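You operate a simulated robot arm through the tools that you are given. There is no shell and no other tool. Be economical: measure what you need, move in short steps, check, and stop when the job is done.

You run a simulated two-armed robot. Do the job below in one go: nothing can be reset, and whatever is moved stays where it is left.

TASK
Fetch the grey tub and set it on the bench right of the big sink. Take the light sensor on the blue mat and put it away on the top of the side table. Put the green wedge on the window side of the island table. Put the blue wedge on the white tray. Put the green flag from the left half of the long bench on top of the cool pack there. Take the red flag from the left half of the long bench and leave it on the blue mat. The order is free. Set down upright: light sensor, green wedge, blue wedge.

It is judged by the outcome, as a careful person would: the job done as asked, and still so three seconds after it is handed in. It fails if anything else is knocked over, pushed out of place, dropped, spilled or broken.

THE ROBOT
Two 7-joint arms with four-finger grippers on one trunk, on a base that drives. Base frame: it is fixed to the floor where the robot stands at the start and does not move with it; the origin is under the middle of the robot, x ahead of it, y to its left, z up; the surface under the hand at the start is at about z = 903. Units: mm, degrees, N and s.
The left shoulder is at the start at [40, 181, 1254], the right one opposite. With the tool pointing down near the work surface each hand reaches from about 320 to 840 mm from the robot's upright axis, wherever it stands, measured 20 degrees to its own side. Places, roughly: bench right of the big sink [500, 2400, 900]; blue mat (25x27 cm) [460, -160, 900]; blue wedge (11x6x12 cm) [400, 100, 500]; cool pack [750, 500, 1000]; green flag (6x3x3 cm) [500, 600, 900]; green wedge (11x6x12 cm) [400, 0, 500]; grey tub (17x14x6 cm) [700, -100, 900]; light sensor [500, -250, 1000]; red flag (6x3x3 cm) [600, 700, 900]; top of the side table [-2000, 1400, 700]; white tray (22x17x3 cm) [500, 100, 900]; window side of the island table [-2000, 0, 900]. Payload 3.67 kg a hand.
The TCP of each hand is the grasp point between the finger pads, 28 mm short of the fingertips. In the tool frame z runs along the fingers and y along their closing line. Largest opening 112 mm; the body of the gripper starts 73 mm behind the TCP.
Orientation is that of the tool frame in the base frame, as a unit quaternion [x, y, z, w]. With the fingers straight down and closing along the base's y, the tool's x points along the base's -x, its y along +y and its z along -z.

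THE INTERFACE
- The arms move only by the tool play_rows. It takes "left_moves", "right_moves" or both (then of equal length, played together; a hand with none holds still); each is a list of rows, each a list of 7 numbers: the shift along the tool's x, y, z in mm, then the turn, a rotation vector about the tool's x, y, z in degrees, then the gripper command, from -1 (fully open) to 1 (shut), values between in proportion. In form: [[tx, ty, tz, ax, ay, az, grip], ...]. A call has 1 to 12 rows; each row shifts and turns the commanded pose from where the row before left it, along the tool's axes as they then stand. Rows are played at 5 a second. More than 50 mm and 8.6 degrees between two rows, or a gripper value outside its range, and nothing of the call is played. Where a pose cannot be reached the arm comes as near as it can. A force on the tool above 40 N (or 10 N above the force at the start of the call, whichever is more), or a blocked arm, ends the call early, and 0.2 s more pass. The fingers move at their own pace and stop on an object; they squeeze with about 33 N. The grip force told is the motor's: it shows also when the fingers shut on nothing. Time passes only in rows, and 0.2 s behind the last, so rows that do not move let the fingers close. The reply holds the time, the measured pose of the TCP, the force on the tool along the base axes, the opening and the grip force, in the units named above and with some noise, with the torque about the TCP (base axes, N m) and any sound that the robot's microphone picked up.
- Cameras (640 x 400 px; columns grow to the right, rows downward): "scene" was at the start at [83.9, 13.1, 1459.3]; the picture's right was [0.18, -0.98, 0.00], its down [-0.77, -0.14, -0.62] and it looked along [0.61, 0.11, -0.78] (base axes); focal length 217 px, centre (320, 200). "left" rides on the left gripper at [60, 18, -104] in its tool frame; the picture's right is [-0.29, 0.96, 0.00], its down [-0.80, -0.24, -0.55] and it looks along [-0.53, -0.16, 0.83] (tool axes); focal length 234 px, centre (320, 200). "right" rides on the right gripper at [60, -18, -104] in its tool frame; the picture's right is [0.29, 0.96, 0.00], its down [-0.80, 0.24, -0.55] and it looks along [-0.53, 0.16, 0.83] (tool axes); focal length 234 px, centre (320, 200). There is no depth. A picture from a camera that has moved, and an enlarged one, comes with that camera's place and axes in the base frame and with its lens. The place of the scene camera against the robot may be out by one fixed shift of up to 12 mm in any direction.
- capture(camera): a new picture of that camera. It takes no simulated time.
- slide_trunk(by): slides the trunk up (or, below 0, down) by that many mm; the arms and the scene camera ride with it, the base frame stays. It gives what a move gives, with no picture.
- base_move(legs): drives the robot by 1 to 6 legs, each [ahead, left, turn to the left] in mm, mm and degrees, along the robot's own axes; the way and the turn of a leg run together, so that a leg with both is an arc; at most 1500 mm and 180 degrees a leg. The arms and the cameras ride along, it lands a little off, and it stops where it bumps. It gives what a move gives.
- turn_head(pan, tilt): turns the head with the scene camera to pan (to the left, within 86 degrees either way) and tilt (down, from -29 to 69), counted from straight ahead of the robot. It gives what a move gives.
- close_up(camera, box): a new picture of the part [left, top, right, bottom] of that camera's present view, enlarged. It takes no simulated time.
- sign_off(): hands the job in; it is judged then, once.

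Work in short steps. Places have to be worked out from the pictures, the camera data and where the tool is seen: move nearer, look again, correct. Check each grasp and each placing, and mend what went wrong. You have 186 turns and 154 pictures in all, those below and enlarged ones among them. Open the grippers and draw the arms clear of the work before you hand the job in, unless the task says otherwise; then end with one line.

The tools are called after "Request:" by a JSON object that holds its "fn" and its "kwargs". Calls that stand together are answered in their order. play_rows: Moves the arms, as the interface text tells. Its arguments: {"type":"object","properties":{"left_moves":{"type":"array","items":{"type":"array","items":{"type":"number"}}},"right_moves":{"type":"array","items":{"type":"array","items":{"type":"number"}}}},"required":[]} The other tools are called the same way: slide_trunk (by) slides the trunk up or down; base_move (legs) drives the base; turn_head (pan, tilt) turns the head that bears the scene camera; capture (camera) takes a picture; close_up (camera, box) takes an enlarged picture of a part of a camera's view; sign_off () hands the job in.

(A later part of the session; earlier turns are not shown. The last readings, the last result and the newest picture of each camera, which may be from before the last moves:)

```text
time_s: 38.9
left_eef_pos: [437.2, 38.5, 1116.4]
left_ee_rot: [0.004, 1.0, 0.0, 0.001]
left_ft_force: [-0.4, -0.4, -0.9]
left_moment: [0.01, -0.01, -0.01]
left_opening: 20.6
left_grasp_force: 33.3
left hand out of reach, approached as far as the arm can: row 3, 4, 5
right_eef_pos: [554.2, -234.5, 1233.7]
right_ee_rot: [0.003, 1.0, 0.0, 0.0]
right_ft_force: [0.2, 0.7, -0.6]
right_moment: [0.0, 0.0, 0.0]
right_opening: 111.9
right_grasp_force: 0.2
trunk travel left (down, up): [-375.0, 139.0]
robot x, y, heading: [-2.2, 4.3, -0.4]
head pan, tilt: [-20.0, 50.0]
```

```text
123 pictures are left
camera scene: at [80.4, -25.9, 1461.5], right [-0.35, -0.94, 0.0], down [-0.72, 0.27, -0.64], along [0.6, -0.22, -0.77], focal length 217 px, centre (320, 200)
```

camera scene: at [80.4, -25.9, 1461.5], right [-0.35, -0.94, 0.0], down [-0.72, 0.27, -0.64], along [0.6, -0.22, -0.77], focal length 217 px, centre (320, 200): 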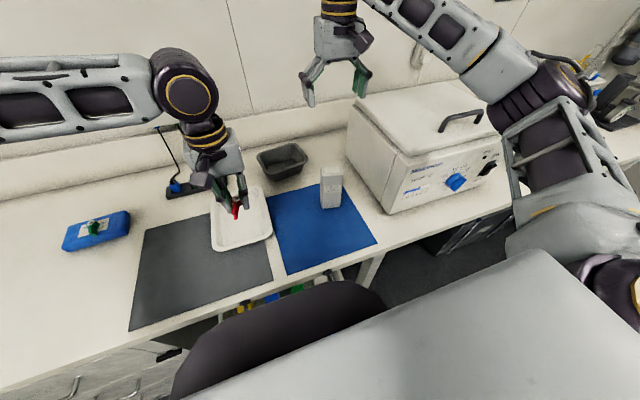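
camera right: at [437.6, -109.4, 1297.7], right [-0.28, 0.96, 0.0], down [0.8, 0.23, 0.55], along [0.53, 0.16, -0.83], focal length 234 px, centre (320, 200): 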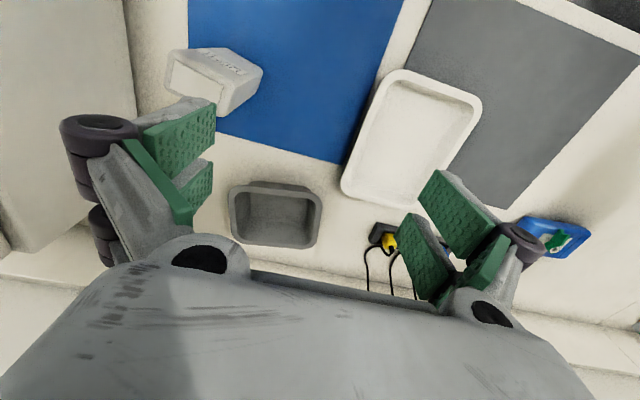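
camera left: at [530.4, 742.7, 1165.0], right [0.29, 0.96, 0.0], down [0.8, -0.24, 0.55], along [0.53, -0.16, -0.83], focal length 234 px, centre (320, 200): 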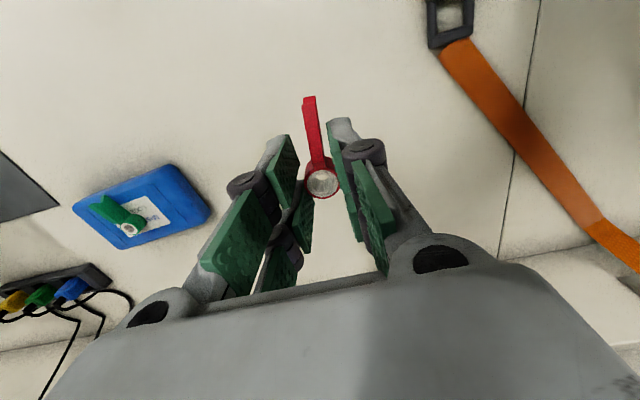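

Left hand's inward limit reached. I raise the right hand, bring it inward, then shift the base 120 mm right.

Request:
{"fn": "play_rows", "kwargs": {"right_moves": [[0, 20, -45, 0, 0, 0, -1], [0, 20, -45, 0, 0, 0, -1], [0, 0, 0, 0, 0, 0, -1]]}}

Request:
{"fn": "base_move", "kwargs": {"legs": [[0, -125, 0]]}}

Request:
{"fn": "capture", "kwargs": {"camera": "scene"}}

```text
time_s: 39.7
left_eef_pos: [438.4, 38.2, 1116.8]
left_ee_rot: [0.003, 1.0, 0.0, 0.001]
left_ft_force: [-0.2, -0.4, 0.1]
left_moment: [0.02, 0.0, 0.01]
left_opening: 20.5
left_grasp_force: 33.2
right_eef_pos: [554.4, -196.4, 1323.2]
right_ee_rot: [0.004, 1.0, 0.001, 0.0]
right_ft_force: [0.1, -0.4, 0.2]
right_moment: [0.04, -0.01, -0.02]
right_opening: 112.0
right_grasp_force: 0.0
trunk travel left (down, up): [-375.0, 139.0]
robot x, y, heading: [-1.5, 0.6, -0.4]
head pan, tilt: [-20.0, 50.0]
```

```text
time_s: 40.9
left_eef_pos: [437.9, -86.4, 1115.4]
left_ee_rot: [0.005, 1.0, -0.001, -0.001]
left_ft_force: [-1.0, 0.4, 0.5]
left_moment: [-0.01, 0.0, -0.01]
left_opening: 20.6
left_grasp_force: 33.4
right_eef_pos: [552.6, -319.5, 1322.5]
right_ee_rot: [0.003, 1.0, -0.001, 0.0]
right_ft_force: [-0.1, 0.8, -0.4]
right_moment: [0.0, 0.04, -0.03]
right_opening: 111.8
right_grasp_force: 0.1
trunk travel left (down, up): [-375.0, 139.0]
robot x, y, heading: [-6.3, -123.2, -0.4]
head pan, tilt: [-20.0, 50.0]
```

```text
122 pictures are left
camera scene: at [79.8, -150.1, 1461.5], right [-0.35, -0.94, 0.0], down [-0.72, 0.27, -0.64], along [0.6, -0.23, -0.77], focal length 217 px, centre (320, 200)
```

scene: 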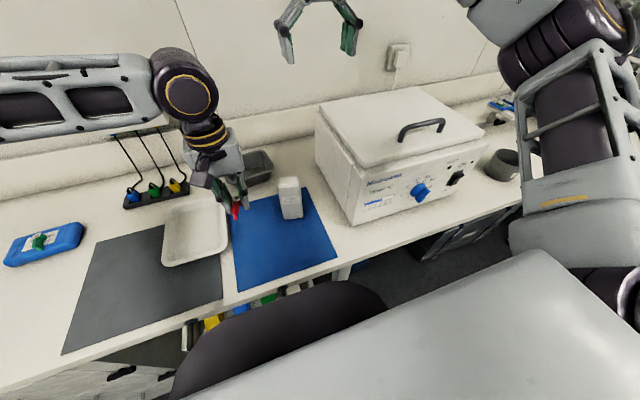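

Hand is over the mat at [438,-86]. Lowering to ~945.

Request:
{"fn": "play_rows", "kwargs": {"left_moves": [[0, 0, 45, 0, 0, 0, 1], [0, 0, 45, 0, 0, 0, 1], [0, 0, 45, 0, 0, 0, 1], [0, 0, 30, 0, 0, 0, 1], [0, 0, 0, 0, 0, 0, 1]]}}

Request:
{"fn": "capture", "kwargs": {"camera": "scene"}}

Request:
{"fn": "capture", "kwargs": {"camera": "left"}}

```text
time_s: 42.1
left_eef_pos: [423.9, -48.8, 965.9]
left_ee_rot: [0.003, 1.0, -0.001, 0.001]
left_ft_force: [-1.4, -0.6, 0.4]
left_moment: [-0.03, -0.03, -0.01]
left_opening: 20.7
left_grasp_force: 32.6
left hand out of reach, approached as far as the arm can: row 1, 2, 3, 4
right_eef_pos: [552.8, -320.5, 1324.3]
right_ee_rot: [0.003, 1.0, 0.0, 0.0]
right_ft_force: [0.3, -0.2, -0.1]
right_moment: [-0.05, -0.01, 0.02]
right_opening: 112.0
right_grasp_force: 0.1
trunk travel left (down, up): [-375.0, 139.0]
robot x, y, heading: [-3.3, -124.9, -0.5]
head pan, tilt: [-20.0, 50.0]
```

```text
121 pictures are left
camera scene: at [79.6, -151.6, 1461.5], right [-0.35, -0.94, 0.0], down [-0.72, 0.27, -0.64], along [0.6, -0.22, -0.77], focal length 217 px, centre (320, 200)
```

scene: 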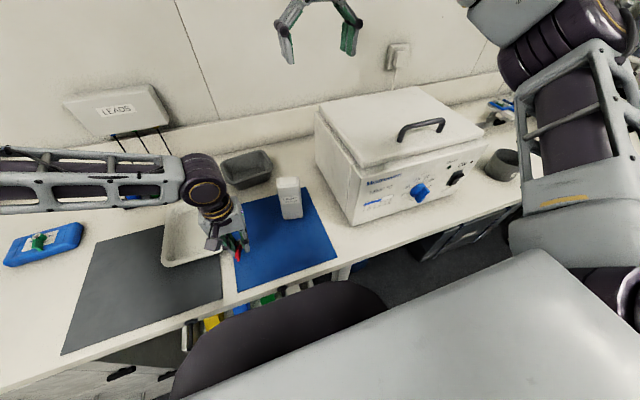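

```text
120 pictures are left
camera left: at [364.5, -30.1, 1068.2], right [0.29, 0.96, 0.0], down [0.79, -0.24, 0.56], along [0.53, -0.16, -0.83], focal length 234 px, centre (320, 200)
```

left: 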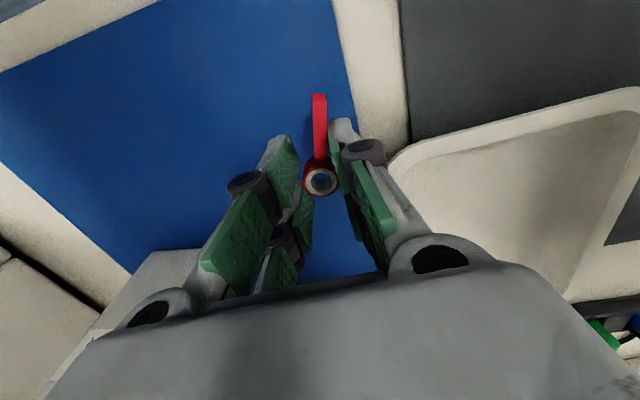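

Reach makes it drift left as it lowers (now y=-49). I shift the base right another 55 mm and finish lowering.

Request:
{"fn": "base_move", "kwargs": {"legs": [[0, -55, 0]]}}

Request:
{"fn": "play_rows", "kwargs": {"left_moves": [[10, 5, 13, 0, 0, 0, 1], [5, 5, 10, 0, 0, 0, 1], [0, 0, 0, 0, 0, 0, 1]]}}

Request:
{"fn": "capture", "kwargs": {"camera": "left"}}

```text
time_s: 43.1
left_eef_pos: [424.2, -98.2, 966.1]
left_ee_rot: [0.002, 1.0, -0.003, 0.001]
left_ft_force: [0.0, 0.6, 0.8]
left_moment: [-0.06, -0.01, 0.0]
left_opening: 20.8
left_grasp_force: 33.1
right_eef_pos: [552.3, -368.9, 1325.3]
right_ee_rot: [0.002, 1.0, -0.002, 0.0]
right_ft_force: [0.1, 0.5, -0.6]
right_moment: [-0.09, -0.05, 0.01]
right_opening: 111.7
right_grasp_force: 0.1
trunk travel left (down, up): [-375.0, 139.0]
robot x, y, heading: [0.6, -174.6, -0.4]
head pan, tilt: [-20.0, 50.0]
```

```text
time_s: 43.9
left_eef_pos: [408.9, -93.1, 940.7]
left_ee_rot: [0.003, 1.0, 0.001, 0.001]
left_ft_force: [-0.1, -1.3, -0.1]
left_moment: [0.02, 0.01, 0.01]
left_opening: 20.8
left_grasp_force: 32.8
right_eef_pos: [553.9, -375.8, 1324.0]
right_ee_rot: [0.002, 1.0, 0.002, 0.001]
right_ft_force: [-0.5, -1.0, -0.3]
right_moment: [0.06, 0.01, 0.0]
right_opening: 112.1
right_grasp_force: 0.0
trunk travel left (down, up): [-375.0, 139.0]
robot x, y, heading: [-8.9, -178.0, -0.4]
head pan, tilt: [-20.0, 50.0]
```

```text
119 pictures are left
camera left: at [349.0, -74.1, 1045.4], right [0.29, 0.96, 0.0], down [0.8, -0.24, 0.56], along [0.53, -0.16, -0.83], focal length 234 px, centre (320, 200)
```

left: 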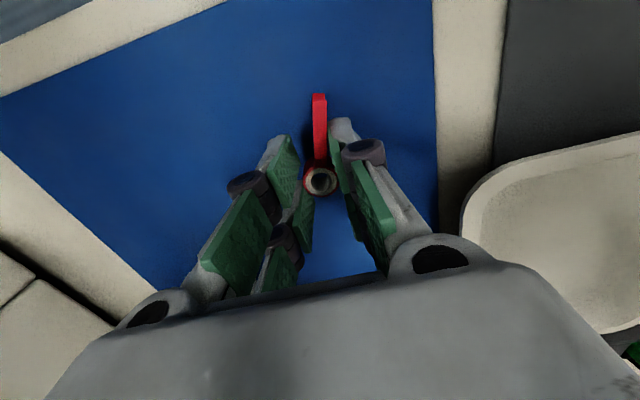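

Over the mat with full clearance from edges. Lowering to contact (~935).

Request:
{"fn": "play_rows", "kwargs": {"left_moves": [[0, 0, 3, 0, 0, 0, 1], [0, 0, 3, 0, 0, 0, 1], [0, 0, 1.5, 0, 0, 0, 1], [0, 0, 0, 0, 0, 0, 1]]}}

```text
time_s: 44.9
left_eef_pos: [408.9, -88.9, 936.2]
left_ee_rot: [0.002, 1.0, -0.001, 0.001]
left_ft_force: [1.7, -2.1, 4.4]
left_moment: [-0.02, -0.05, -0.05]
left_opening: 20.6
left_grasp_force: 33.6
right_eef_pos: [552.6, -372.7, 1324.7]
right_ee_rot: [0.002, 1.0, 0.0, 0.0]
right_ft_force: [-0.2, -0.6, 0.5]
right_moment: [-0.05, 0.01, -0.02]
right_opening: 112.0
right_grasp_force: 0.1
trunk travel left (down, up): [-375.0, 139.0]
robot x, y, heading: [-0.4, -175.9, -0.6]
head pan, tilt: [-20.0, 50.0]
```

Contact felt (4 N). Releasing and rising.

Request:
{"fn": "play_rows", "kwargs": {"left_moves": [[0, 0, 0, 0, 0, 0, 0.4], [0, 0, 0, 0, 0, 0, 0], [0, 0, 0, 0, 0, 0, 0], [0, 0, -30, 0, 0, 0, 0], [0, 0, -40, 0, 0, 0, 0], [0, 0, -40, 0, 0, 0, 0], [0, 20, -40, 0, 0, 0, 0], [0, 30, -40, 0, 0, 0, -0.3], [0, 40, 0, 0, 0, 0, -1], [0, 45, 0, 0, 0, 0, -1], [0, 45, 0, 0, 0, 0, -1]]}}

Request:
{"fn": "capture", "kwargs": {"camera": "scene"}}

```text
time_s: 47.3
left_eef_pos: [409.0, 92.0, 1125.1]
left_ee_rot: [0.002, 1.0, -0.002, 0.001]
left_ft_force: [-0.2, 0.8, 0.4]
left_moment: [-0.03, -0.01, 0.0]
left_opening: 111.8
left_grasp_force: 0.0
right_eef_pos: [550.4, -370.3, 1324.7]
right_ee_rot: [0.002, 1.0, -0.001, 0.001]
right_ft_force: [0.1, 0.1, -0.7]
right_moment: [-0.04, -0.02, 0.0]
right_opening: 111.9
right_grasp_force: 0.0
trunk travel left (down, up): [-375.0, 139.0]
robot x, y, heading: [-4.6, -177.3, -0.4]
head pan, tilt: [-20.0, 50.0]
```

```text
118 pictures are left
camera scene: at [78.0, -202.5, 1461.6], right [-0.35, -0.94, 0.0], down [-0.72, 0.27, -0.64], along [0.6, -0.23, -0.77], focal length 217 px, centre (320, 200)
```

scene: 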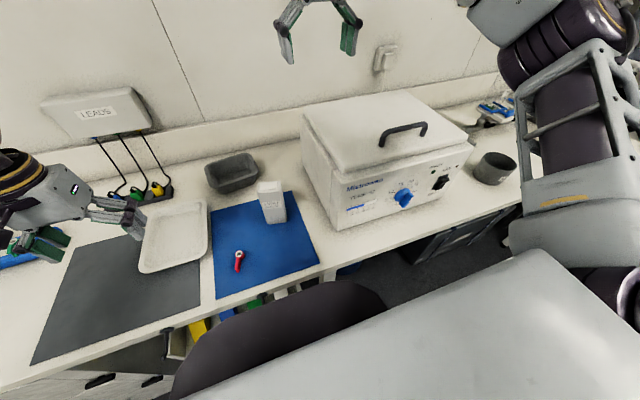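

Red flag is on the mat. Now the wedges: I back off 600 mm, centre on y≈70, lower the trunk and look under the bench.

Request:
{"fn": "base_move", "kwargs": {"legs": [[-600, 0, 0], [0, 240, 0]]}}

Request:
{"fn": "slide_trunk", "kwargs": {"by": -300}}

Request:
{"fn": "turn_head", "kwargs": {"pan": 0, "tilt": 30}}

Request:
{"fn": "capture", "kwargs": {"camera": "scene"}}

```text
time_s: 52.1
left_eef_pos: [-184.1, 329.0, 1125.3]
left_ee_rot: [0.003, 1.0, -0.001, 0.0]
left_ft_force: [0.7, -0.3, 0.3]
left_moment: [-0.02, -0.01, 0.04]
left_opening: 112.1
left_grasp_force: 0.0
right_eef_pos: [-41.5, -135.4, 1324.5]
right_ee_rot: [0.004, 1.0, 0.0, 0.0]
right_ft_force: [0.0, -0.4, 0.2]
right_moment: [0.0, 0.0, -0.03]
right_opening: 112.1
right_grasp_force: 0.0
trunk travel left (down, up): [-375.0, 139.0]
robot x, y, heading: [-598.4, 60.4, -0.5]
head pan, tilt: [-20.0, 50.0]
```

```text
time_s: 55.1
left_eef_pos: [-184.0, 328.6, 824.7]
left_ee_rot: [0.004, 1.0, -0.001, 0.001]
left_ft_force: [0.6, 0.2, 0.3]
left_moment: [-0.01, 0.0, -0.04]
left_opening: 112.0
left_grasp_force: 0.0
right_eef_pos: [-40.7, -136.2, 1024.5]
right_ee_rot: [0.003, 1.0, 0.0, -0.001]
right_ft_force: [-0.5, 1.1, 1.1]
right_moment: [0.03, -0.03, -0.04]
right_opening: 112.0
right_grasp_force: 0.1
trunk travel left (down, up): [-75.0, 439.0]
robot x, y, heading: [-592.6, 59.5, -0.5]
head pan, tilt: [-20.0, 50.0]
```

```text
time_s: 56.0
left_eef_pos: [-182.9, 329.1, 825.5]
left_ee_rot: [0.002, 1.0, -0.001, 0.001]
left_ft_force: [0.0, -0.5, 0.0]
left_moment: [-0.03, 0.0, -0.02]
left_opening: 111.9
left_grasp_force: 0.1
right_eef_pos: [-41.0, -135.4, 1024.1]
right_ee_rot: [0.003, 1.0, 0.0, 0.0]
right_ft_force: [0.4, 0.7, 0.8]
right_moment: [0.0, -0.01, 0.0]
right_opening: 112.3
right_grasp_force: 0.1
trunk travel left (down, up): [-75.0, 439.0]
robot x, y, heading: [-594.4, 58.0, -0.5]
head pan, tilt: [0.0, 30.0]
```

```text
117 pictures are left
camera scene: at [-496.3, 60.3, 1190.7], right [-0.01, -1.0, 0.0], down [-0.5, 0.0, -0.87], along [0.87, -0.01, -0.5], focal length 217 px, centre (320, 200)
```

scene: 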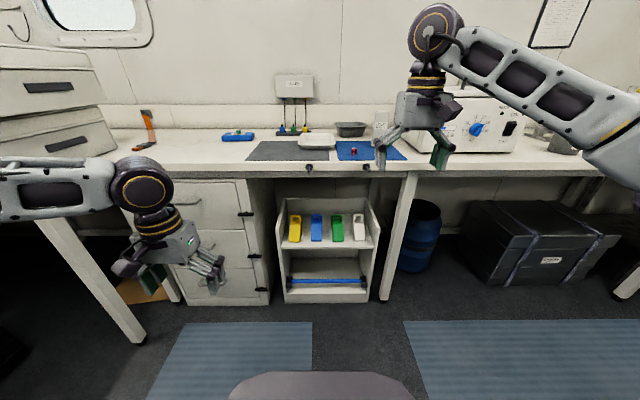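

A small rack holds four wedges on its upper shelf. Zooming in.

Request:
{"fn": "close_up", "kwargs": {"camera": "scene", "box": [260, 160, 400, 260]}}

```text
4.00 times, centred on (330, 210) of scene
camera zoom: at [-496.3, 60.3, 1190.7], right [-0.01, -1.0, 0.0], down [-0.5, 0.0, -0.87], along [0.87, -0.01, -0.5], focal length 869 px, centre (280, 160)
```

zoom: 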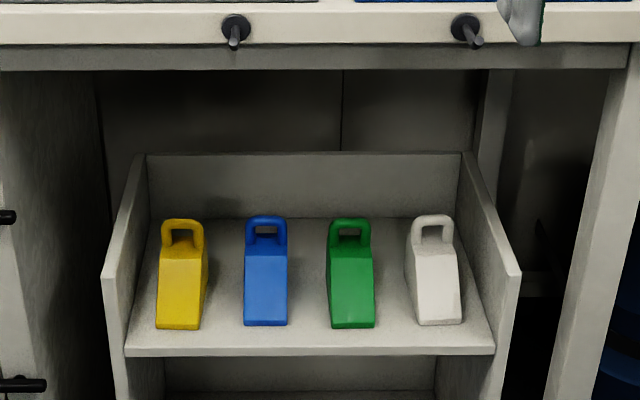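

The wedges (blue y≈68, green y≈-42, bodies x≈345–450, shelf ≈ z 460) have lift handles at the back. I pitch the left hand 45° forward here in free space and pull the right hand back and up.

Request:
{"fn": "play_rows", "kwargs": {"left_moves": [[0, 0, 0, 0, -7.5, 0, -1], [0, 0, 0, 0, -7.5, 0, -1], [0, 0, 0, 0, -7.5, 0, -1], [0, 0, 0, 0, -7.5, 0, -1], [0, 0, 0, 0, -7.5, 0, -1], [0, 0, 0, 0, -7.5, 0, -1], [0, 0, 0, 0, 0, 0, -1]], "right_moves": [[25, 0, -20, 0, 0, 0, -1], [25, 0, -20, 0, 0, 0, -1], [25, 0, -20, 0, 0, 0, -1], [25, 0, -20, 0, 0, 0, -1], [25, 0, -20, 0, 0, 0, -1], [25, 0, -20, 0, 0, 0, -1], [0, 0, 0, 0, 0, 0, -1]]}}

Request:
{"fn": "base_move", "kwargs": {"legs": [[0, -180, 0]]}}

Request:
{"fn": "capture", "kwargs": {"camera": "scene"}}

Request:
{"fn": "capture", "kwargs": {"camera": "left"}}

```text
time_s: 57.6
left_eef_pos: [-102.3, 333.6, 842.2]
left_ee_rot: [0.002, 0.924, -0.003, 0.383]
left_ft_force: [0.1, 0.1, 0.5]
left_moment: [0.02, 0.0, 0.04]
left_opening: 111.8
left_grasp_force: 0.0
left hand out of reach, approached as far as the arm can: row 4, 5, 6
right_eef_pos: [-188.2, -133.8, 1145.7]
right_ee_rot: [0.004, 1.0, 0.0, 0.0]
right_ft_force: [0.7, -0.4, 0.2]
right_moment: [0.03, -0.02, 0.0]
right_opening: 111.8
right_grasp_force: 0.0
trunk travel left (down, up): [-75.0, 439.0]
robot x, y, heading: [-596.2, 62.1, -0.5]
head pan, tilt: [0.0, 30.0]
```

```text
time_s: 59.1
left_eef_pos: [-104.5, 152.4, 842.7]
left_ee_rot: [0.003, 0.924, -0.002, 0.382]
left_ft_force: [0.1, -0.6, 0.2]
left_moment: [0.06, 0.02, 0.0]
left_opening: 112.0
left_grasp_force: 0.0
right_eef_pos: [-191.3, -315.2, 1145.4]
right_ee_rot: [0.004, 1.0, 0.001, 0.0]
right_ft_force: [-0.1, -0.2, 0.5]
right_moment: [0.05, -0.04, -0.05]
right_opening: 112.2
right_grasp_force: 0.1
trunk travel left (down, up): [-75.0, 439.0]
robot x, y, heading: [-596.9, -115.0, -0.6]
head pan, tilt: [0.0, 30.0]
```

```text
115 pictures are left
camera scene: at [-497.8, -120.3, 1190.8], right [-0.01, -1.0, 0.0], down [-0.5, 0.01, -0.87], along [0.87, -0.01, -0.5], focal length 217 px, centre (320, 200)
```

scene: 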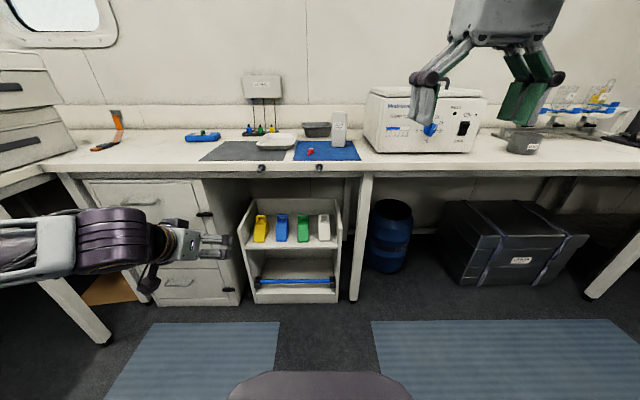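

```text
114 pictures are left
camera left: at [-220.6, 171.7, 873.3], right [0.21, 0.96, 0.2], down [0.17, -0.24, 0.96], along [0.96, -0.17, -0.21], focal length 234 px, centre (320, 200)
```

left: 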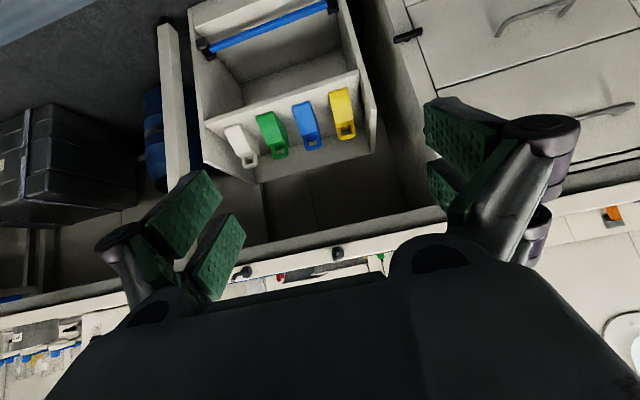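

Estimates agree: blue at y≈72, shelf ≈467, top ≈585, handle x≈410. Lowering the left hand in free space to z≈620, aligned to y≈72.

Request:
{"fn": "play_rows", "kwargs": {"left_moves": [[26, -14, 26, 0, 0, 0, -1], [26, -14, 26, 0, 0, 0, -1], [26, -14, 26, 0, 0, 0, -1], [26, -14, 26, 0, 0, 0, -1], [26, -13, 26, 0, 0, 0, -1], [26, -13, 26, 0, 0, 0, -1], [0, 0, 0, 0, 0, 0, -1]]}}

Request:
{"fn": "capture", "kwargs": {"camera": "left"}}

```text
time_s: 60.7
left_eef_pos: [-100.4, 70.5, 621.1]
left_ee_rot: [0.002, 0.924, -0.002, 0.383]
left_ft_force: [-0.9, 1.2, -0.4]
left_moment: [-0.02, 0.0, -0.01]
left_opening: 111.8
left_grasp_force: 0.1
left hand out of reach, approached as far as the arm can: row 1
right_eef_pos: [-190.9, -312.3, 1146.7]
right_ee_rot: [0.003, 1.0, 0.0, -0.001]
right_ft_force: [0.0, 0.5, 0.2]
right_moment: [-0.01, 0.01, -0.03]
right_opening: 112.0
right_grasp_force: 0.0
trunk travel left (down, up): [-75.0, 439.0]
robot x, y, heading: [-595.8, -119.1, -0.5]
head pan, tilt: [0.0, 30.0]
```

```text
113 pictures are left
camera left: at [-215.9, 88.9, 652.8], right [0.21, 0.96, 0.2], down [0.17, -0.24, 0.96], along [0.96, -0.17, -0.21], focal length 234 px, centre (320, 200)
```

left: 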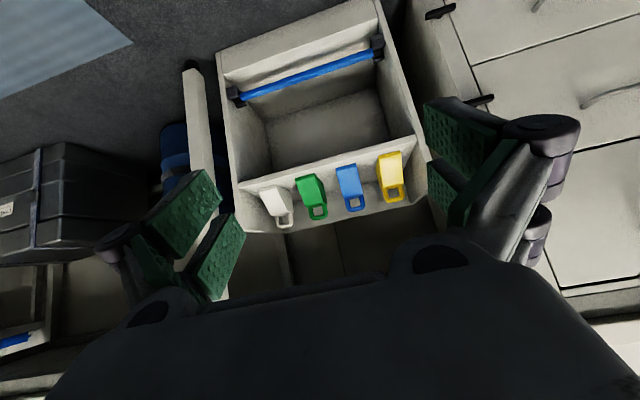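

Driving forward 320 mm so the hand is just in front of the rack.

Request:
{"fn": "base_move", "kwargs": {"legs": [[320, 0, 0.5]]}}

Request:
{"fn": "capture", "kwargs": {"camera": "left"}}

Request:
{"fn": "capture", "kwargs": {"camera": "scene"}}

```text
time_s: 62.9
left_eef_pos: [215.7, 72.5, 622.5]
left_ee_rot: [-0.001, 0.924, -0.001, 0.382]
left_ft_force: [0.1, -0.2, -0.9]
left_moment: [-0.01, -0.02, 0.01]
left_opening: 112.1
left_grasp_force: 0.0
right_eef_pos: [129.7, -310.4, 1144.3]
right_ee_rot: [-0.001, 1.0, 0.0, 0.0]
right_ft_force: [1.2, 0.3, 0.5]
right_moment: [0.02, 0.05, -0.03]
right_opening: 111.9
right_grasp_force: 0.1
trunk travel left (down, up): [-75.0, 439.0]
robot x, y, heading: [-280.4, -118.3, 0.1]
head pan, tilt: [0.0, 30.0]
```

```text
112 pictures are left
camera left: at [100.0, 91.2, 652.6], right [0.2, 0.96, 0.2], down [0.17, -0.24, 0.96], along [0.96, -0.16, -0.22], focal length 234 px, centre (320, 200)
```

left: 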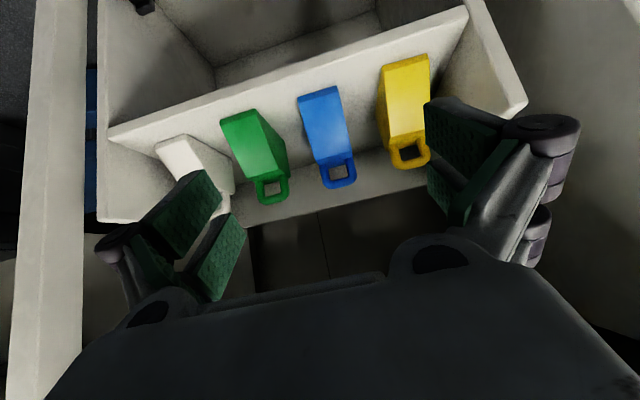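

```text
111 pictures are left
camera scene: at [-179.6, -119.3, 1190.6], right [0.0, -1.0, 0.0], down [-0.5, 0.0, -0.87], along [0.87, 0.0, -0.5], focal length 217 px, centre (320, 200)
```

scene: 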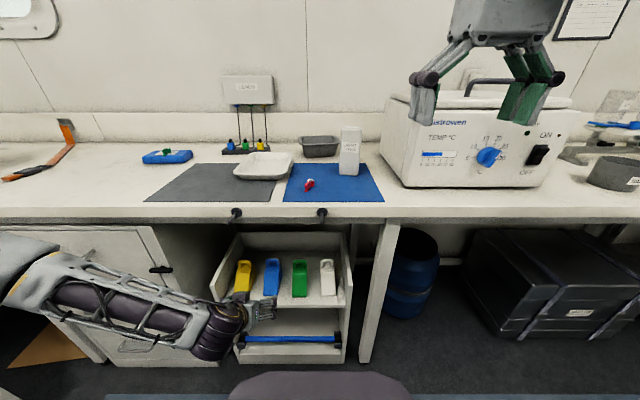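

Blue: front bottom ≈[351,75,463], handle base ≈[410,71,537]. Approaching to [350,72,590] with 84 mm opening.

Request:
{"fn": "play_rows", "kwargs": {"left_moves": [[-24, 0, 39, 0, 0, 0, -0.5], [-24, 0, 39, 0, 0, 0, -0.5], [-24, 0, 39, 0, 0, 0, -0.5], [0, 0, 0, 0, 0, 0, -0.5]]}}

Request:
{"fn": "capture", "kwargs": {"camera": "left"}}

Request:
{"fn": "close_up", "kwargs": {"camera": "scene", "box": [180, 210, 380, 370]}}

```text
time_s: 63.9
left_eef_pos: [343.9, 79.9, 599.5]
left_ee_rot: [-0.002, 0.924, -0.001, 0.382]
left_ft_force: [-0.1, 0.0, -0.2]
left_moment: [0.03, 0.02, -0.01]
left_opening: 83.6
left_grasp_force: 0.0
left hand out of reach, approached as far as the arm can: row 3
right_eef_pos: [129.4, -309.6, 1145.6]
right_ee_rot: [-0.001, 1.0, 0.001, 0.0]
right_ft_force: [0.4, -0.2, -0.1]
right_moment: [-0.02, -0.01, -0.02]
right_opening: 112.0
right_grasp_force: 0.0
trunk travel left (down, up): [-75.0, 439.0]
robot x, y, heading: [-277.9, -121.5, -0.1]
head pan, tilt: [0.0, 30.0]
```

```text
110 pictures are left
camera left: at [228.1, 98.1, 631.1], right [0.2, 0.96, 0.2], down [0.17, -0.24, 0.96], along [0.96, -0.16, -0.21], focal length 234 px, centre (320, 200)
```

left: 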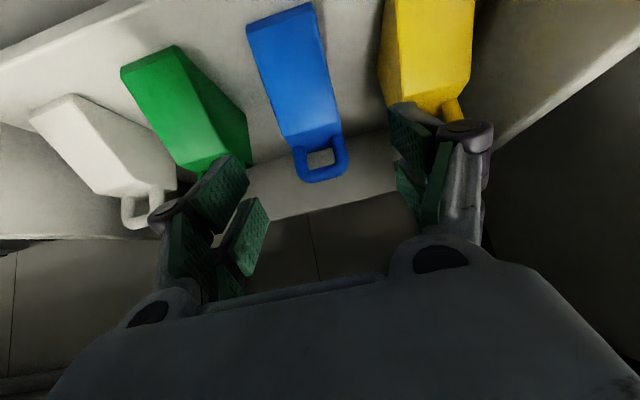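

```text
2.50 times, centred on (280, 290) of scene
camera zoom: at [-180.8, -119.4, 1190.8], right [0.0, -1.0, 0.0], down [-0.5, 0.0, -0.87], along [0.87, 0.0, -0.5], focal length 543 px, centre (420, -25)
```

zoom: 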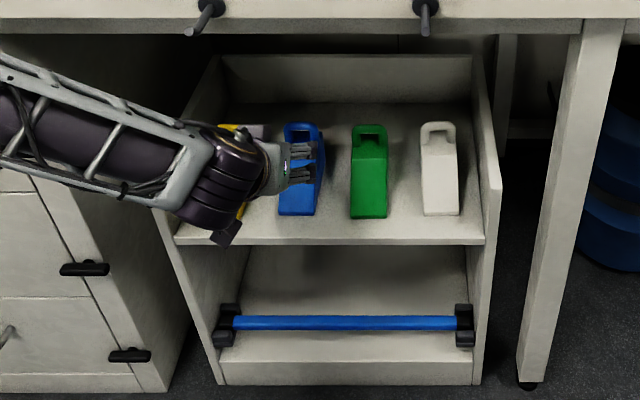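

Again a reach limit. I pull the hand back 90 mm, drive the base forward 100, then extend along the tool axis.

Request:
{"fn": "play_rows", "kwargs": {"left_moves": [[33, -4, -33, 0, 0, 0, -0.5], [33, -4, -33, 0, 0, 0, -0.5], [0, 0, 0, 0, 0, 0, -0.5]]}}

Request:
{"fn": "base_move", "kwargs": {"legs": [[130, 0, 0]]}}

Request:
{"fn": "capture", "kwargs": {"camera": "left"}}

```text
time_s: 64.7
left_eef_pos: [251.8, 74.8, 599.7]
left_ee_rot: [-0.001, 0.924, -0.001, 0.383]
left_ft_force: [-0.6, 0.0, 0.7]
left_moment: [-0.01, 0.0, 0.04]
left_opening: 83.7
left_grasp_force: 0.0
right_eef_pos: [129.0, -310.3, 1145.3]
right_ee_rot: [-0.001, 1.0, 0.0, 0.0]
right_ft_force: [0.6, 0.0, 0.2]
right_moment: [-0.01, -0.02, 0.01]
right_opening: 112.1
right_grasp_force: 0.1
trunk travel left (down, up): [-75.0, 439.0]
robot x, y, heading: [-279.7, -118.3, -0.0]
head pan, tilt: [0.0, 30.0]
```

```text
time_s: 66.0
left_eef_pos: [382.6, 74.4, 597.5]
left_ee_rot: [-0.002, 0.925, 0.0, 0.381]
left_ft_force: [0.0, 0.0, -0.6]
left_moment: [0.01, 0.01, 0.02]
left_opening: 83.8
left_grasp_force: 0.1
right_eef_pos: [260.1, -309.7, 1143.9]
right_ee_rot: [-0.002, 1.0, 0.001, -0.001]
right_ft_force: [0.9, -0.3, 0.0]
right_moment: [0.0, 0.06, 0.01]
right_opening: 111.9
right_grasp_force: 0.1
trunk travel left (down, up): [-75.0, 439.0]
robot x, y, heading: [-151.7, -120.6, -0.1]
head pan, tilt: [0.0, 30.0]
```

```text
108 pictures are left
camera left: at [266.4, 92.2, 629.0], right [0.2, 0.96, 0.2], down [0.18, -0.24, 0.96], along [0.96, -0.16, -0.22], focal length 234 px, centre (320, 200)
```

left: 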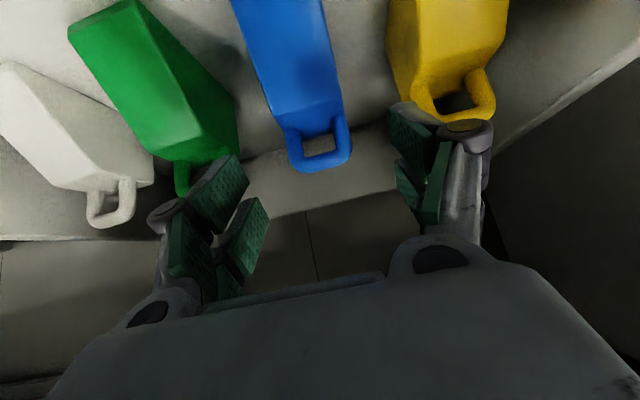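

Good view. Advancing to straddle the body at ≈[418,72,527].

Request:
{"fn": "play_rows", "kwargs": {"left_moves": [[8, -1, 25, 0, 0, 0, -0.5], [8, -1, 25, 0, 0, 0, -0.5], [8, 0, 24, 0, 0, 0, -0.5], [0, 0, 0, 0, 0, 0, -0.5]]}}

Request:
{"fn": "capture", "kwargs": {"camera": "left"}}

Request:
{"fn": "close_up", "kwargs": {"camera": "scene", "box": [180, 210, 380, 370]}}

```text
time_s: 67.0
left_eef_pos: [408.6, 97.1, 564.9]
left_ee_rot: [-0.003, 0.924, -0.001, 0.382]
left_ft_force: [-0.4, 0.0, 0.4]
left_moment: [0.0, 0.0, 0.0]
left_opening: 83.9
left_grasp_force: 0.1
left hand out of reach, approached as far as the arm can: row 1, 2, 3
right_eef_pos: [259.0, -310.1, 1145.7]
right_ee_rot: [-0.001, 1.0, 0.0, 0.0]
right_ft_force: [-0.6, 1.1, 0.5]
right_moment: [0.02, 0.0, 0.03]
right_opening: 111.9
right_grasp_force: 0.1
trunk travel left (down, up): [-75.0, 439.0]
robot x, y, heading: [-153.8, -120.4, -0.1]
head pan, tilt: [0.0, 30.0]
```

```text
107 pictures are left
camera left: at [292.2, 114.6, 596.6], right [0.2, 0.96, 0.2], down [0.17, -0.24, 0.96], along [0.96, -0.16, -0.22], focal length 234 px, centre (320, 200)
```

left: 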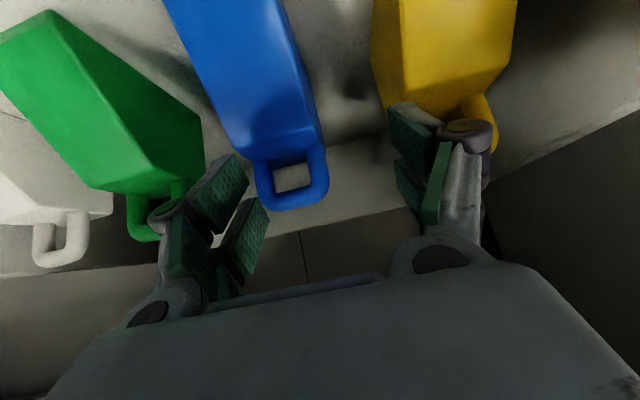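

```text
2.50 times, centred on (280, 290) of scene
camera zoom: at [-50.5, -118.8, 1190.8], right [0.0, -1.0, 0.0], down [-0.5, 0.0, -0.87], along [0.87, 0.0, -0.5], focal length 543 px, centre (420, -25)
```

zoom: 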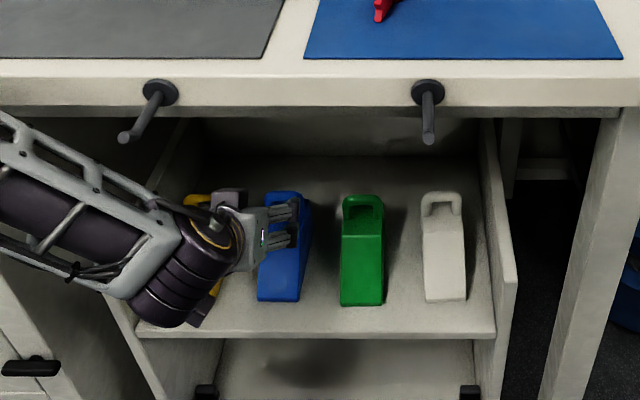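

Still limited low and inward. I retract, lower the trunk the remaining 70 mm and shift the base right 90 so the arm has more room.

Request:
{"fn": "play_rows", "kwargs": {"left_moves": [[14, -2, -43, 0, 0, 0, -0.5], [14, 0, -43, 0, 0, 0, -0.5], [0, 0, -45, 0, 0, 0, -0.5], [0, 0, 0, 0, 0, 0, -0.5]]}}

Request:
{"fn": "slide_trunk", "kwargs": {"by": -70}}

Request:
{"fn": "base_move", "kwargs": {"legs": [[0, -90, 0]]}}

Request:
{"fn": "capture", "kwargs": {"camera": "left"}}

```text
time_s: 68.0
left_eef_pos: [297.8, 95.1, 638.8]
left_ee_rot: [-0.003, 0.924, -0.001, 0.382]
left_ft_force: [0.8, -0.3, -0.4]
left_moment: [-0.03, 0.0, -0.02]
left_opening: 84.1
left_grasp_force: 0.1
right_eef_pos: [260.4, -308.4, 1144.9]
right_ee_rot: [-0.001, 1.0, -0.001, 0.0]
right_ft_force: [0.0, -0.8, 0.2]
right_moment: [-0.02, 0.01, -0.02]
right_opening: 111.9
right_grasp_force: 0.1
trunk travel left (down, up): [-75.0, 439.0]
robot x, y, heading: [-152.8, -118.3, 0.1]
head pan, tilt: [0.0, 30.0]
```

```text
time_s: 69.0
left_eef_pos: [297.4, 96.8, 570.2]
left_ee_rot: [-0.002, 0.924, -0.001, 0.382]
left_ft_force: [-0.7, 0.4, -0.1]
left_moment: [0.0, 0.03, 0.0]
left_opening: 83.9
left_grasp_force: 0.2
right_eef_pos: [258.7, -309.4, 1076.7]
right_ee_rot: [-0.002, 1.0, 0.0, 0.0]
right_ft_force: [0.8, -0.2, 0.1]
right_moment: [0.04, -0.03, 0.01]
right_opening: 112.0
right_grasp_force: 0.1
trunk travel left (down, up): [-5.0, 509.0]
robot x, y, heading: [-153.6, -115.4, 0.1]
head pan, tilt: [0.0, 30.0]
```

```text
time_s: 70.2
left_eef_pos: [297.5, 7.1, 570.9]
left_ee_rot: [-0.002, 0.924, 0.001, 0.382]
left_ft_force: [0.3, -0.4, 0.0]
left_moment: [0.02, -0.01, 0.03]
left_opening: 83.9
left_grasp_force: 0.0
right_eef_pos: [259.2, -399.6, 1076.6]
right_ee_rot: [-0.002, 1.0, 0.001, 0.0]
right_ft_force: [-0.3, -1.2, 0.9]
right_moment: [0.05, -0.01, 0.0]
right_opening: 112.1
right_grasp_force: 0.0
trunk travel left (down, up): [-5.0, 509.0]
robot x, y, heading: [-151.9, -210.8, 0.3]
head pan, tilt: [0.0, 30.0]
```

```text
105 pictures are left
camera left: at [181.2, 24.8, 600.9], right [0.2, 0.96, 0.2], down [0.17, -0.24, 0.96], along [0.96, -0.15, -0.21], focal length 234 px, centre (320, 200)
```

left: 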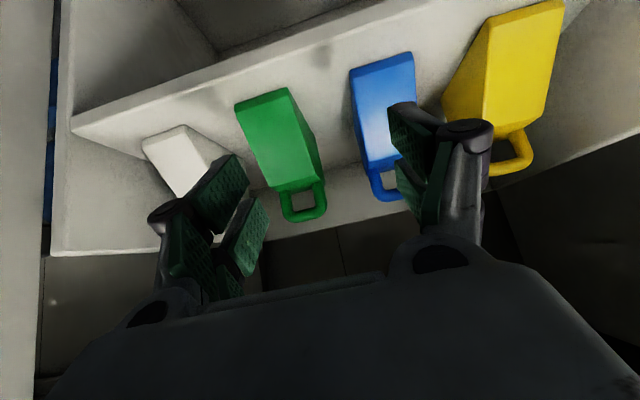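

Now moving left/up to [345,72,600], in front of blue.

Request:
{"fn": "play_rows", "kwargs": {"left_moves": [[-28, 33, 6, 0, 0, 0, -0.5], [-28, 32, 7, 0, 0, 0, -0.5], [0, 0, 25, 0, 0, 0, -0.5], [0, 0, 25, 0, 0, 0, -0.5], [0, 0, 0, 0, 0, 0, -0.5]]}}

Request:
{"fn": "capture", "kwargs": {"camera": "left"}}

```text
time_s: 71.3
left_eef_pos: [383.2, 72.5, 563.9]
left_ee_rot: [-0.003, 0.924, 0.0, 0.382]
left_ft_force: [-0.2, -0.2, 0.1]
left_moment: [-0.02, 0.02, 0.01]
left_opening: 84.0
left_grasp_force: 0.0
right_eef_pos: [258.6, -398.0, 1077.9]
right_ee_rot: [-0.002, 1.0, 0.0, 0.0]
right_ft_force: [0.8, 0.8, -0.6]
right_moment: [0.01, 0.0, -0.01]
right_opening: 112.3
right_grasp_force: 0.1
trunk travel left (down, up): [-5.0, 509.0]
robot x, y, heading: [-148.3, -212.1, 0.3]
head pan, tilt: [0.0, 30.0]
```

```text
104 pictures are left
camera left: at [267.1, 89.8, 594.1], right [0.2, 0.96, 0.2], down [0.17, -0.24, 0.96], along [0.96, -0.16, -0.21], focal length 234 px, centre (320, 200)
```

left: 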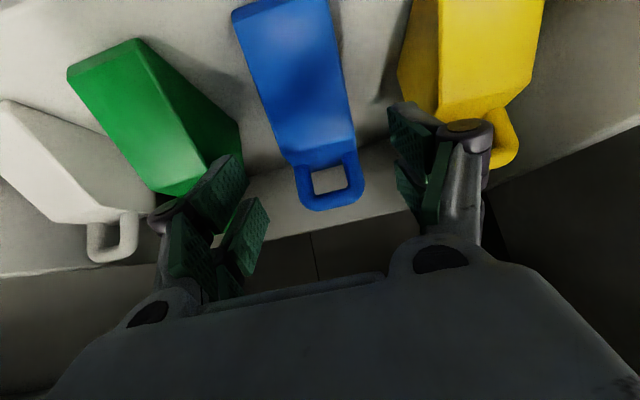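

Aligned. Advancing 48 mm along the tool axis.

Request:
{"fn": "play_rows", "kwargs": {"left_moves": [[0, 0, 20, 0, 0, 0, -0.5], [0, 0, 18, 0, 0, 0, -0.5], [0, 0, 10, 0, 0, 0, -0.5], [0, 0, 0, 0, 0, 0, -0.5]]}}

Request:
{"fn": "capture", "kwargs": {"camera": "left"}}

Request:
{"fn": "close_up", "kwargs": {"camera": "scene", "box": [120, 210, 320, 370]}}

```text
time_s: 72.3
left_eef_pos: [415.6, 72.1, 529.8]
left_ee_rot: [-0.002, 0.924, 0.0, 0.382]
left_ft_force: [0.2, 0.1, 0.3]
left_moment: [0.0, 0.03, -0.02]
left_opening: 84.1
left_grasp_force: 0.0
right_eef_pos: [259.4, -398.1, 1075.6]
right_ee_rot: [-0.002, 1.0, 0.0, 0.0]
right_ft_force: [-0.3, -0.1, -0.4]
right_moment: [0.01, 0.04, -0.05]
right_opening: 112.0
right_grasp_force: 0.0
trunk travel left (down, up): [-5.0, 509.0]
robot x, y, heading: [-148.8, -208.0, -0.1]
head pan, tilt: [0.0, 30.0]
```

```text
103 pictures are left
camera left: at [299.5, 90.0, 559.9], right [0.2, 0.96, 0.2], down [0.17, -0.24, 0.96], along [0.96, -0.16, -0.21], focal length 234 px, centre (320, 200)
```

left: 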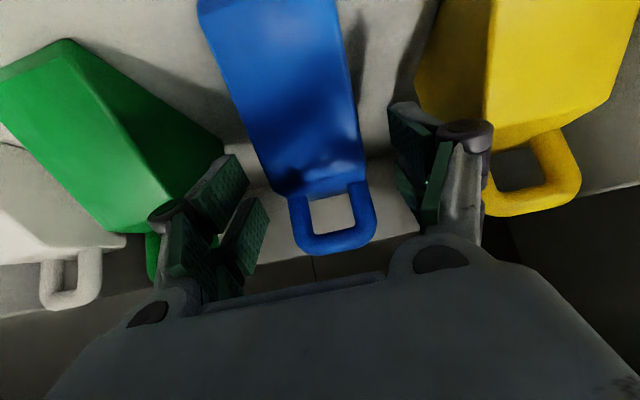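

```text
2.50 times, centred on (220, 290) of scene
camera zoom: at [-50.2, -207.2, 1122.3], right [0.0, -1.0, 0.0], down [-0.5, 0.0, -0.87], along [0.87, 0.0, -0.5], focal length 543 px, centre (570, -25)
```

zoom: 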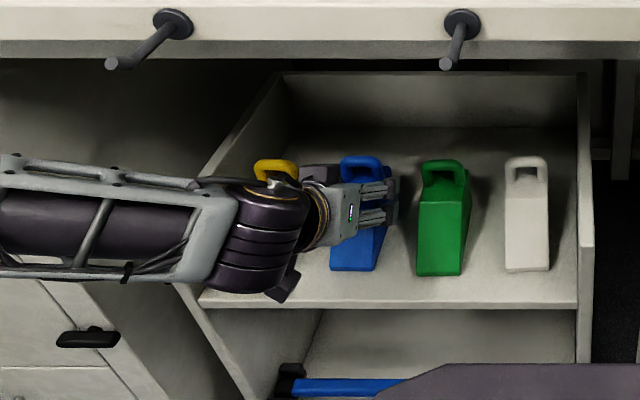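

TCP projects right at the body/handle junction. Going ~14 mm lower onto the body, then closing.

Request:
{"fn": "play_rows", "kwargs": {"left_moves": [[8, 0, 12, 0, 0, 0, -0.5], [0, 0, 0, 0, 0, 0, 0.2], [0, 0, 0, 0, 0, 0, 1], [0, 0, 0, 0, 0, 0, 1], [0, 0, 0, 0, 0, 0, 1]]}}

Request:
{"fn": "capture", "kwargs": {"camera": "left"}}

```text
time_s: 73.5
left_eef_pos: [417.9, 71.9, 516.7]
left_ee_rot: [-0.002, 0.924, -0.001, 0.383]
left_ft_force: [-0.1, -0.2, 0.8]
left_moment: [0.1, -0.21, -0.01]
left_opening: 56.0
left_grasp_force: 33.5
right_eef_pos: [259.6, -398.0, 1076.8]
right_ee_rot: [-0.001, 1.0, 0.001, 0.0]
right_ft_force: [0.2, -0.5, -0.4]
right_moment: [-0.02, 0.01, 0.01]
right_opening: 112.0
right_grasp_force: 0.1
trunk travel left (down, up): [-5.0, 509.0]
robot x, y, heading: [-148.2, -207.8, 0.2]
head pan, tilt: [0.0, 30.0]
```

```text
101 pictures are left
camera left: at [302.4, 90.2, 546.8], right [0.2, 0.96, 0.2], down [0.17, -0.24, 0.96], along [0.96, -0.16, -0.21], focal length 234 px, centre (320, 200)
```

left: 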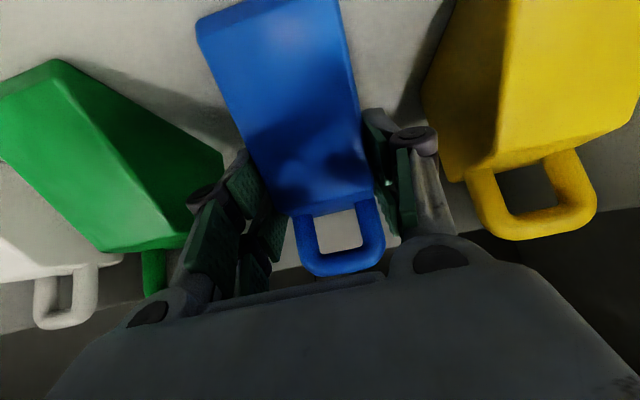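

Gripped at 56 mm. Lifting 30 mm straight up.

Request:
{"fn": "play_rows", "kwargs": {"left_moves": [[-7, 0, -7, 0, 0, 0, 1], [-7, 0, -7, 0, 0, 0, 1], [-10, 0, -10, 0, 0, 0, 1], [0, 0, 0, 0, 0, 0, 1]]}}

Request:
{"fn": "close_up", "kwargs": {"camera": "scene", "box": [120, 210, 320, 370]}}

Request:
{"fn": "capture", "kwargs": {"camera": "left"}}

```text
time_s: 74.5
left_eef_pos: [419.7, 72.3, 550.5]
left_ee_rot: [-0.003, 0.924, 0.0, 0.382]
left_ft_force: [-0.1, 0.7, -2.1]
left_moment: [0.02, 0.08, -0.01]
left_opening: 56.0
left_grasp_force: 33.0
right_eef_pos: [259.9, -397.4, 1077.0]
right_ee_rot: [-0.001, 1.0, 0.0, -0.002]
right_ft_force: [0.2, 0.1, -0.6]
right_moment: [0.03, 0.03, 0.01]
right_opening: 112.0
right_grasp_force: 0.0
trunk travel left (down, up): [-5.0, 509.0]
robot x, y, heading: [-147.9, -206.3, 0.2]
head pan, tilt: [0.0, 30.0]
```

```text
2.50 times, centred on (220, 290) of scene
camera zoom: at [-49.8, -207.1, 1122.2], right [0.0, -1.0, 0.0], down [-0.5, 0.0, -0.87], along [0.87, 0.0, -0.5], focal length 543 px, centre (570, -25)
```

zoom: 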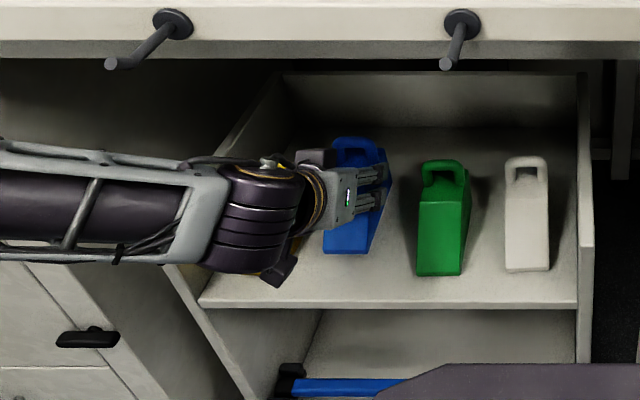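

```text
99 pictures are left
camera left: at [303.1, 90.2, 581.1], right [0.2, 0.96, 0.2], down [0.17, -0.24, 0.96], along [0.96, -0.16, -0.22], focal length 234 px, centre (320, 200)
```

left: 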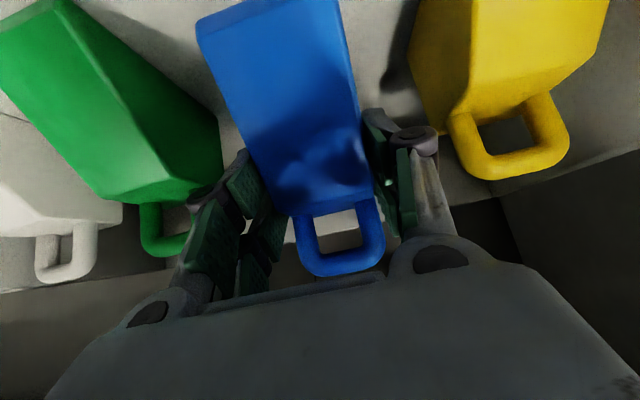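

Blue wedge lifted cleanly. Backing straight out, then raising the trunk.

Request:
{"fn": "base_move", "kwargs": {"legs": [[-350, 0, 0]]}}

Request:
{"fn": "slide_trunk", "kwargs": {"by": 400}}

Request:
{"fn": "turn_head", "kwargs": {"pan": 10, "tilt": 45}}

Request:
{"fn": "capture", "kwargs": {"camera": "scene"}}

```text
time_s: 76.9
left_eef_pos: [70.8, 70.8, 550.2]
left_ee_rot: [-0.001, 0.924, -0.001, 0.383]
left_ft_force: [-0.6, -0.6, -2.3]
left_moment: [-0.01, 0.07, 0.0]
left_opening: 55.9
left_grasp_force: 33.0
right_eef_pos: [-90.0, -399.7, 1077.5]
right_ee_rot: [-0.001, 1.0, 0.0, 0.0]
right_ft_force: [-0.4, -0.8, -0.1]
right_moment: [0.0, -0.03, 0.0]
right_opening: 111.9
right_grasp_force: 0.0
trunk travel left (down, up): [-5.0, 509.0]
robot x, y, heading: [-498.9, -205.7, 0.3]
head pan, tilt: [0.0, 30.0]
```

```text
time_s: 80.7
left_eef_pos: [71.6, 70.9, 947.7]
left_ee_rot: [-0.002, 0.924, -0.001, 0.382]
left_ft_force: [-0.1, 0.9, -3.2]
left_moment: [-0.02, 0.04, 0.0]
left_opening: 55.8
left_grasp_force: 32.6
right_eef_pos: [-89.4, -400.2, 1475.8]
right_ee_rot: [-0.001, 1.0, 0.0, -0.001]
right_ft_force: [-0.5, 0.4, 0.1]
right_moment: [0.01, 0.01, -0.04]
right_opening: 112.3
right_grasp_force: 0.0
trunk travel left (down, up): [-405.0, 109.0]
robot x, y, heading: [-496.7, -210.4, 0.2]
head pan, tilt: [0.0, 30.0]
```

```text
time_s: 81.5
left_eef_pos: [71.2, 70.7, 949.4]
left_ee_rot: [-0.002, 0.924, -0.001, 0.383]
left_ft_force: [0.1, 0.3, -3.3]
left_moment: [-0.03, 0.02, -0.01]
left_opening: 55.7
left_grasp_force: 33.4
right_eef_pos: [-89.8, -399.6, 1474.8]
right_ee_rot: [0.0, 1.0, -0.001, 0.0]
right_ft_force: [0.3, 0.2, 0.1]
right_moment: [0.03, 0.02, 0.03]
right_opening: 111.9
right_grasp_force: 0.1
trunk travel left (down, up): [-405.0, 109.0]
robot x, y, heading: [-498.3, -206.2, 0.2]
head pan, tilt: [10.0, 45.0]
```

```text
98 pictures are left
camera scene: at [-408.4, -193.9, 1498.7], right [0.17, -0.98, 0.0], down [-0.7, -0.12, -0.71], along [0.7, 0.12, -0.71], focal length 217 px, centre (320, 200)
```

scene: 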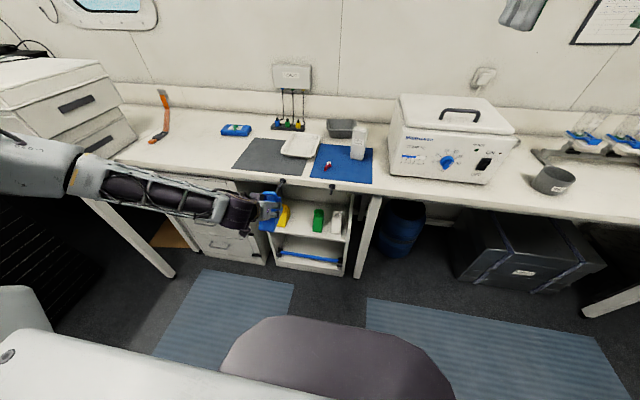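

Raising the hand ~110 mm, then driving forward 470 to bring the wedge over the tray.

Request:
{"fn": "play_rows", "kwargs": {"left_moves": [[-20, 0, -20, 0, 0, 0, 1], [-28, 0, -28, 0, 0, 0, 1], [-28, 0, -28, 0, 0, 0, 1], [-10, 0, -10, 0, 0, 0, 1], [0, 0, 0, 0, 0, 0, 1]]}}

Request:
{"fn": "base_move", "kwargs": {"legs": [[440, 0, 0]]}}

Request:
{"fn": "capture", "kwargs": {"camera": "scene"}}

Request:
{"fn": "capture", "kwargs": {"camera": "left"}}

```text
time_s: 82.7
left_eef_pos: [73.3, 70.8, 1071.4]
left_ee_rot: [-0.002, 0.924, -0.001, 0.382]
left_ft_force: [-0.1, -0.2, -2.0]
left_moment: [0.0, 0.09, 0.01]
left_opening: 55.8
left_grasp_force: 32.6
right_eef_pos: [-89.0, -399.3, 1475.7]
right_ee_rot: [-0.001, 1.0, 0.0, 0.0]
right_ft_force: [0.0, 0.9, 0.2]
right_moment: [-0.01, 0.01, -0.02]
right_opening: 111.9
right_grasp_force: 0.0
trunk travel left (down, up): [-405.0, 109.0]
robot x, y, heading: [-498.3, -207.3, 0.1]
head pan, tilt: [10.0, 45.0]
```

```text
time_s: 85.4
left_eef_pos: [514.9, 73.7, 1071.4]
left_ee_rot: [-0.003, 0.924, 0.0, 0.382]
left_ft_force: [0.5, -0.2, -2.5]
left_moment: [0.02, 0.03, 0.0]
left_opening: 55.8
left_grasp_force: 32.7
right_eef_pos: [355.7, -397.7, 1475.0]
right_ee_rot: [-0.003, 1.0, 0.0, 0.0]
right_ft_force: [1.2, -0.4, 0.3]
right_moment: [0.0, 0.02, 0.03]
right_opening: 112.0
right_grasp_force: 0.1
trunk travel left (down, up): [-405.0, 109.0]
robot x, y, heading: [-54.0, -205.7, -0.0]
head pan, tilt: [10.0, 45.0]
```

```text
97 pictures are left
camera scene: at [35.0, -192.7, 1498.7], right [0.18, -0.98, 0.0], down [-0.7, -0.13, -0.71], along [0.7, 0.13, -0.71], focal length 217 px, centre (320, 200)
```

scene: 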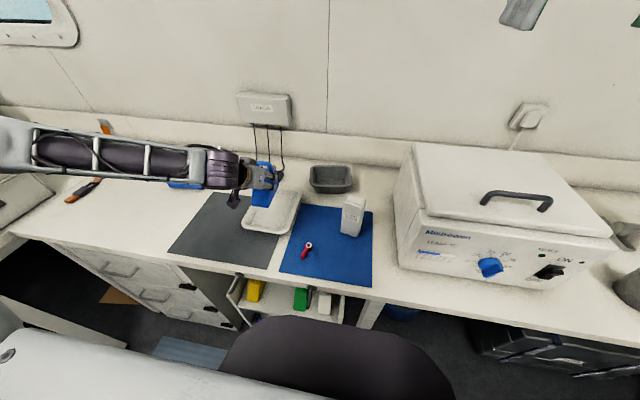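

```text
96 pictures are left
camera left: at [399.8, 90.5, 1101.8], right [0.2, 0.96, 0.2], down [0.17, -0.24, 0.96], along [0.96, -0.15, -0.21], focal length 234 px, centre (320, 200)
```

left: 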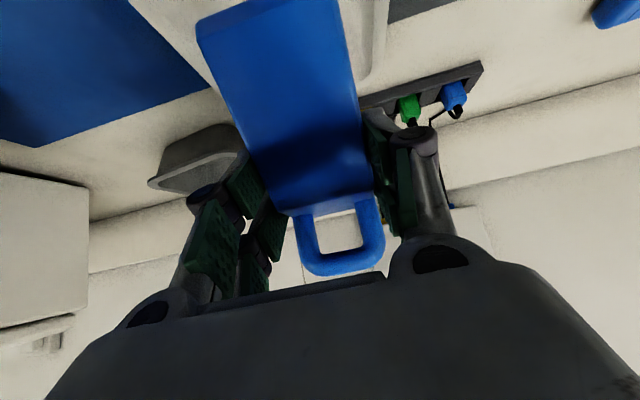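

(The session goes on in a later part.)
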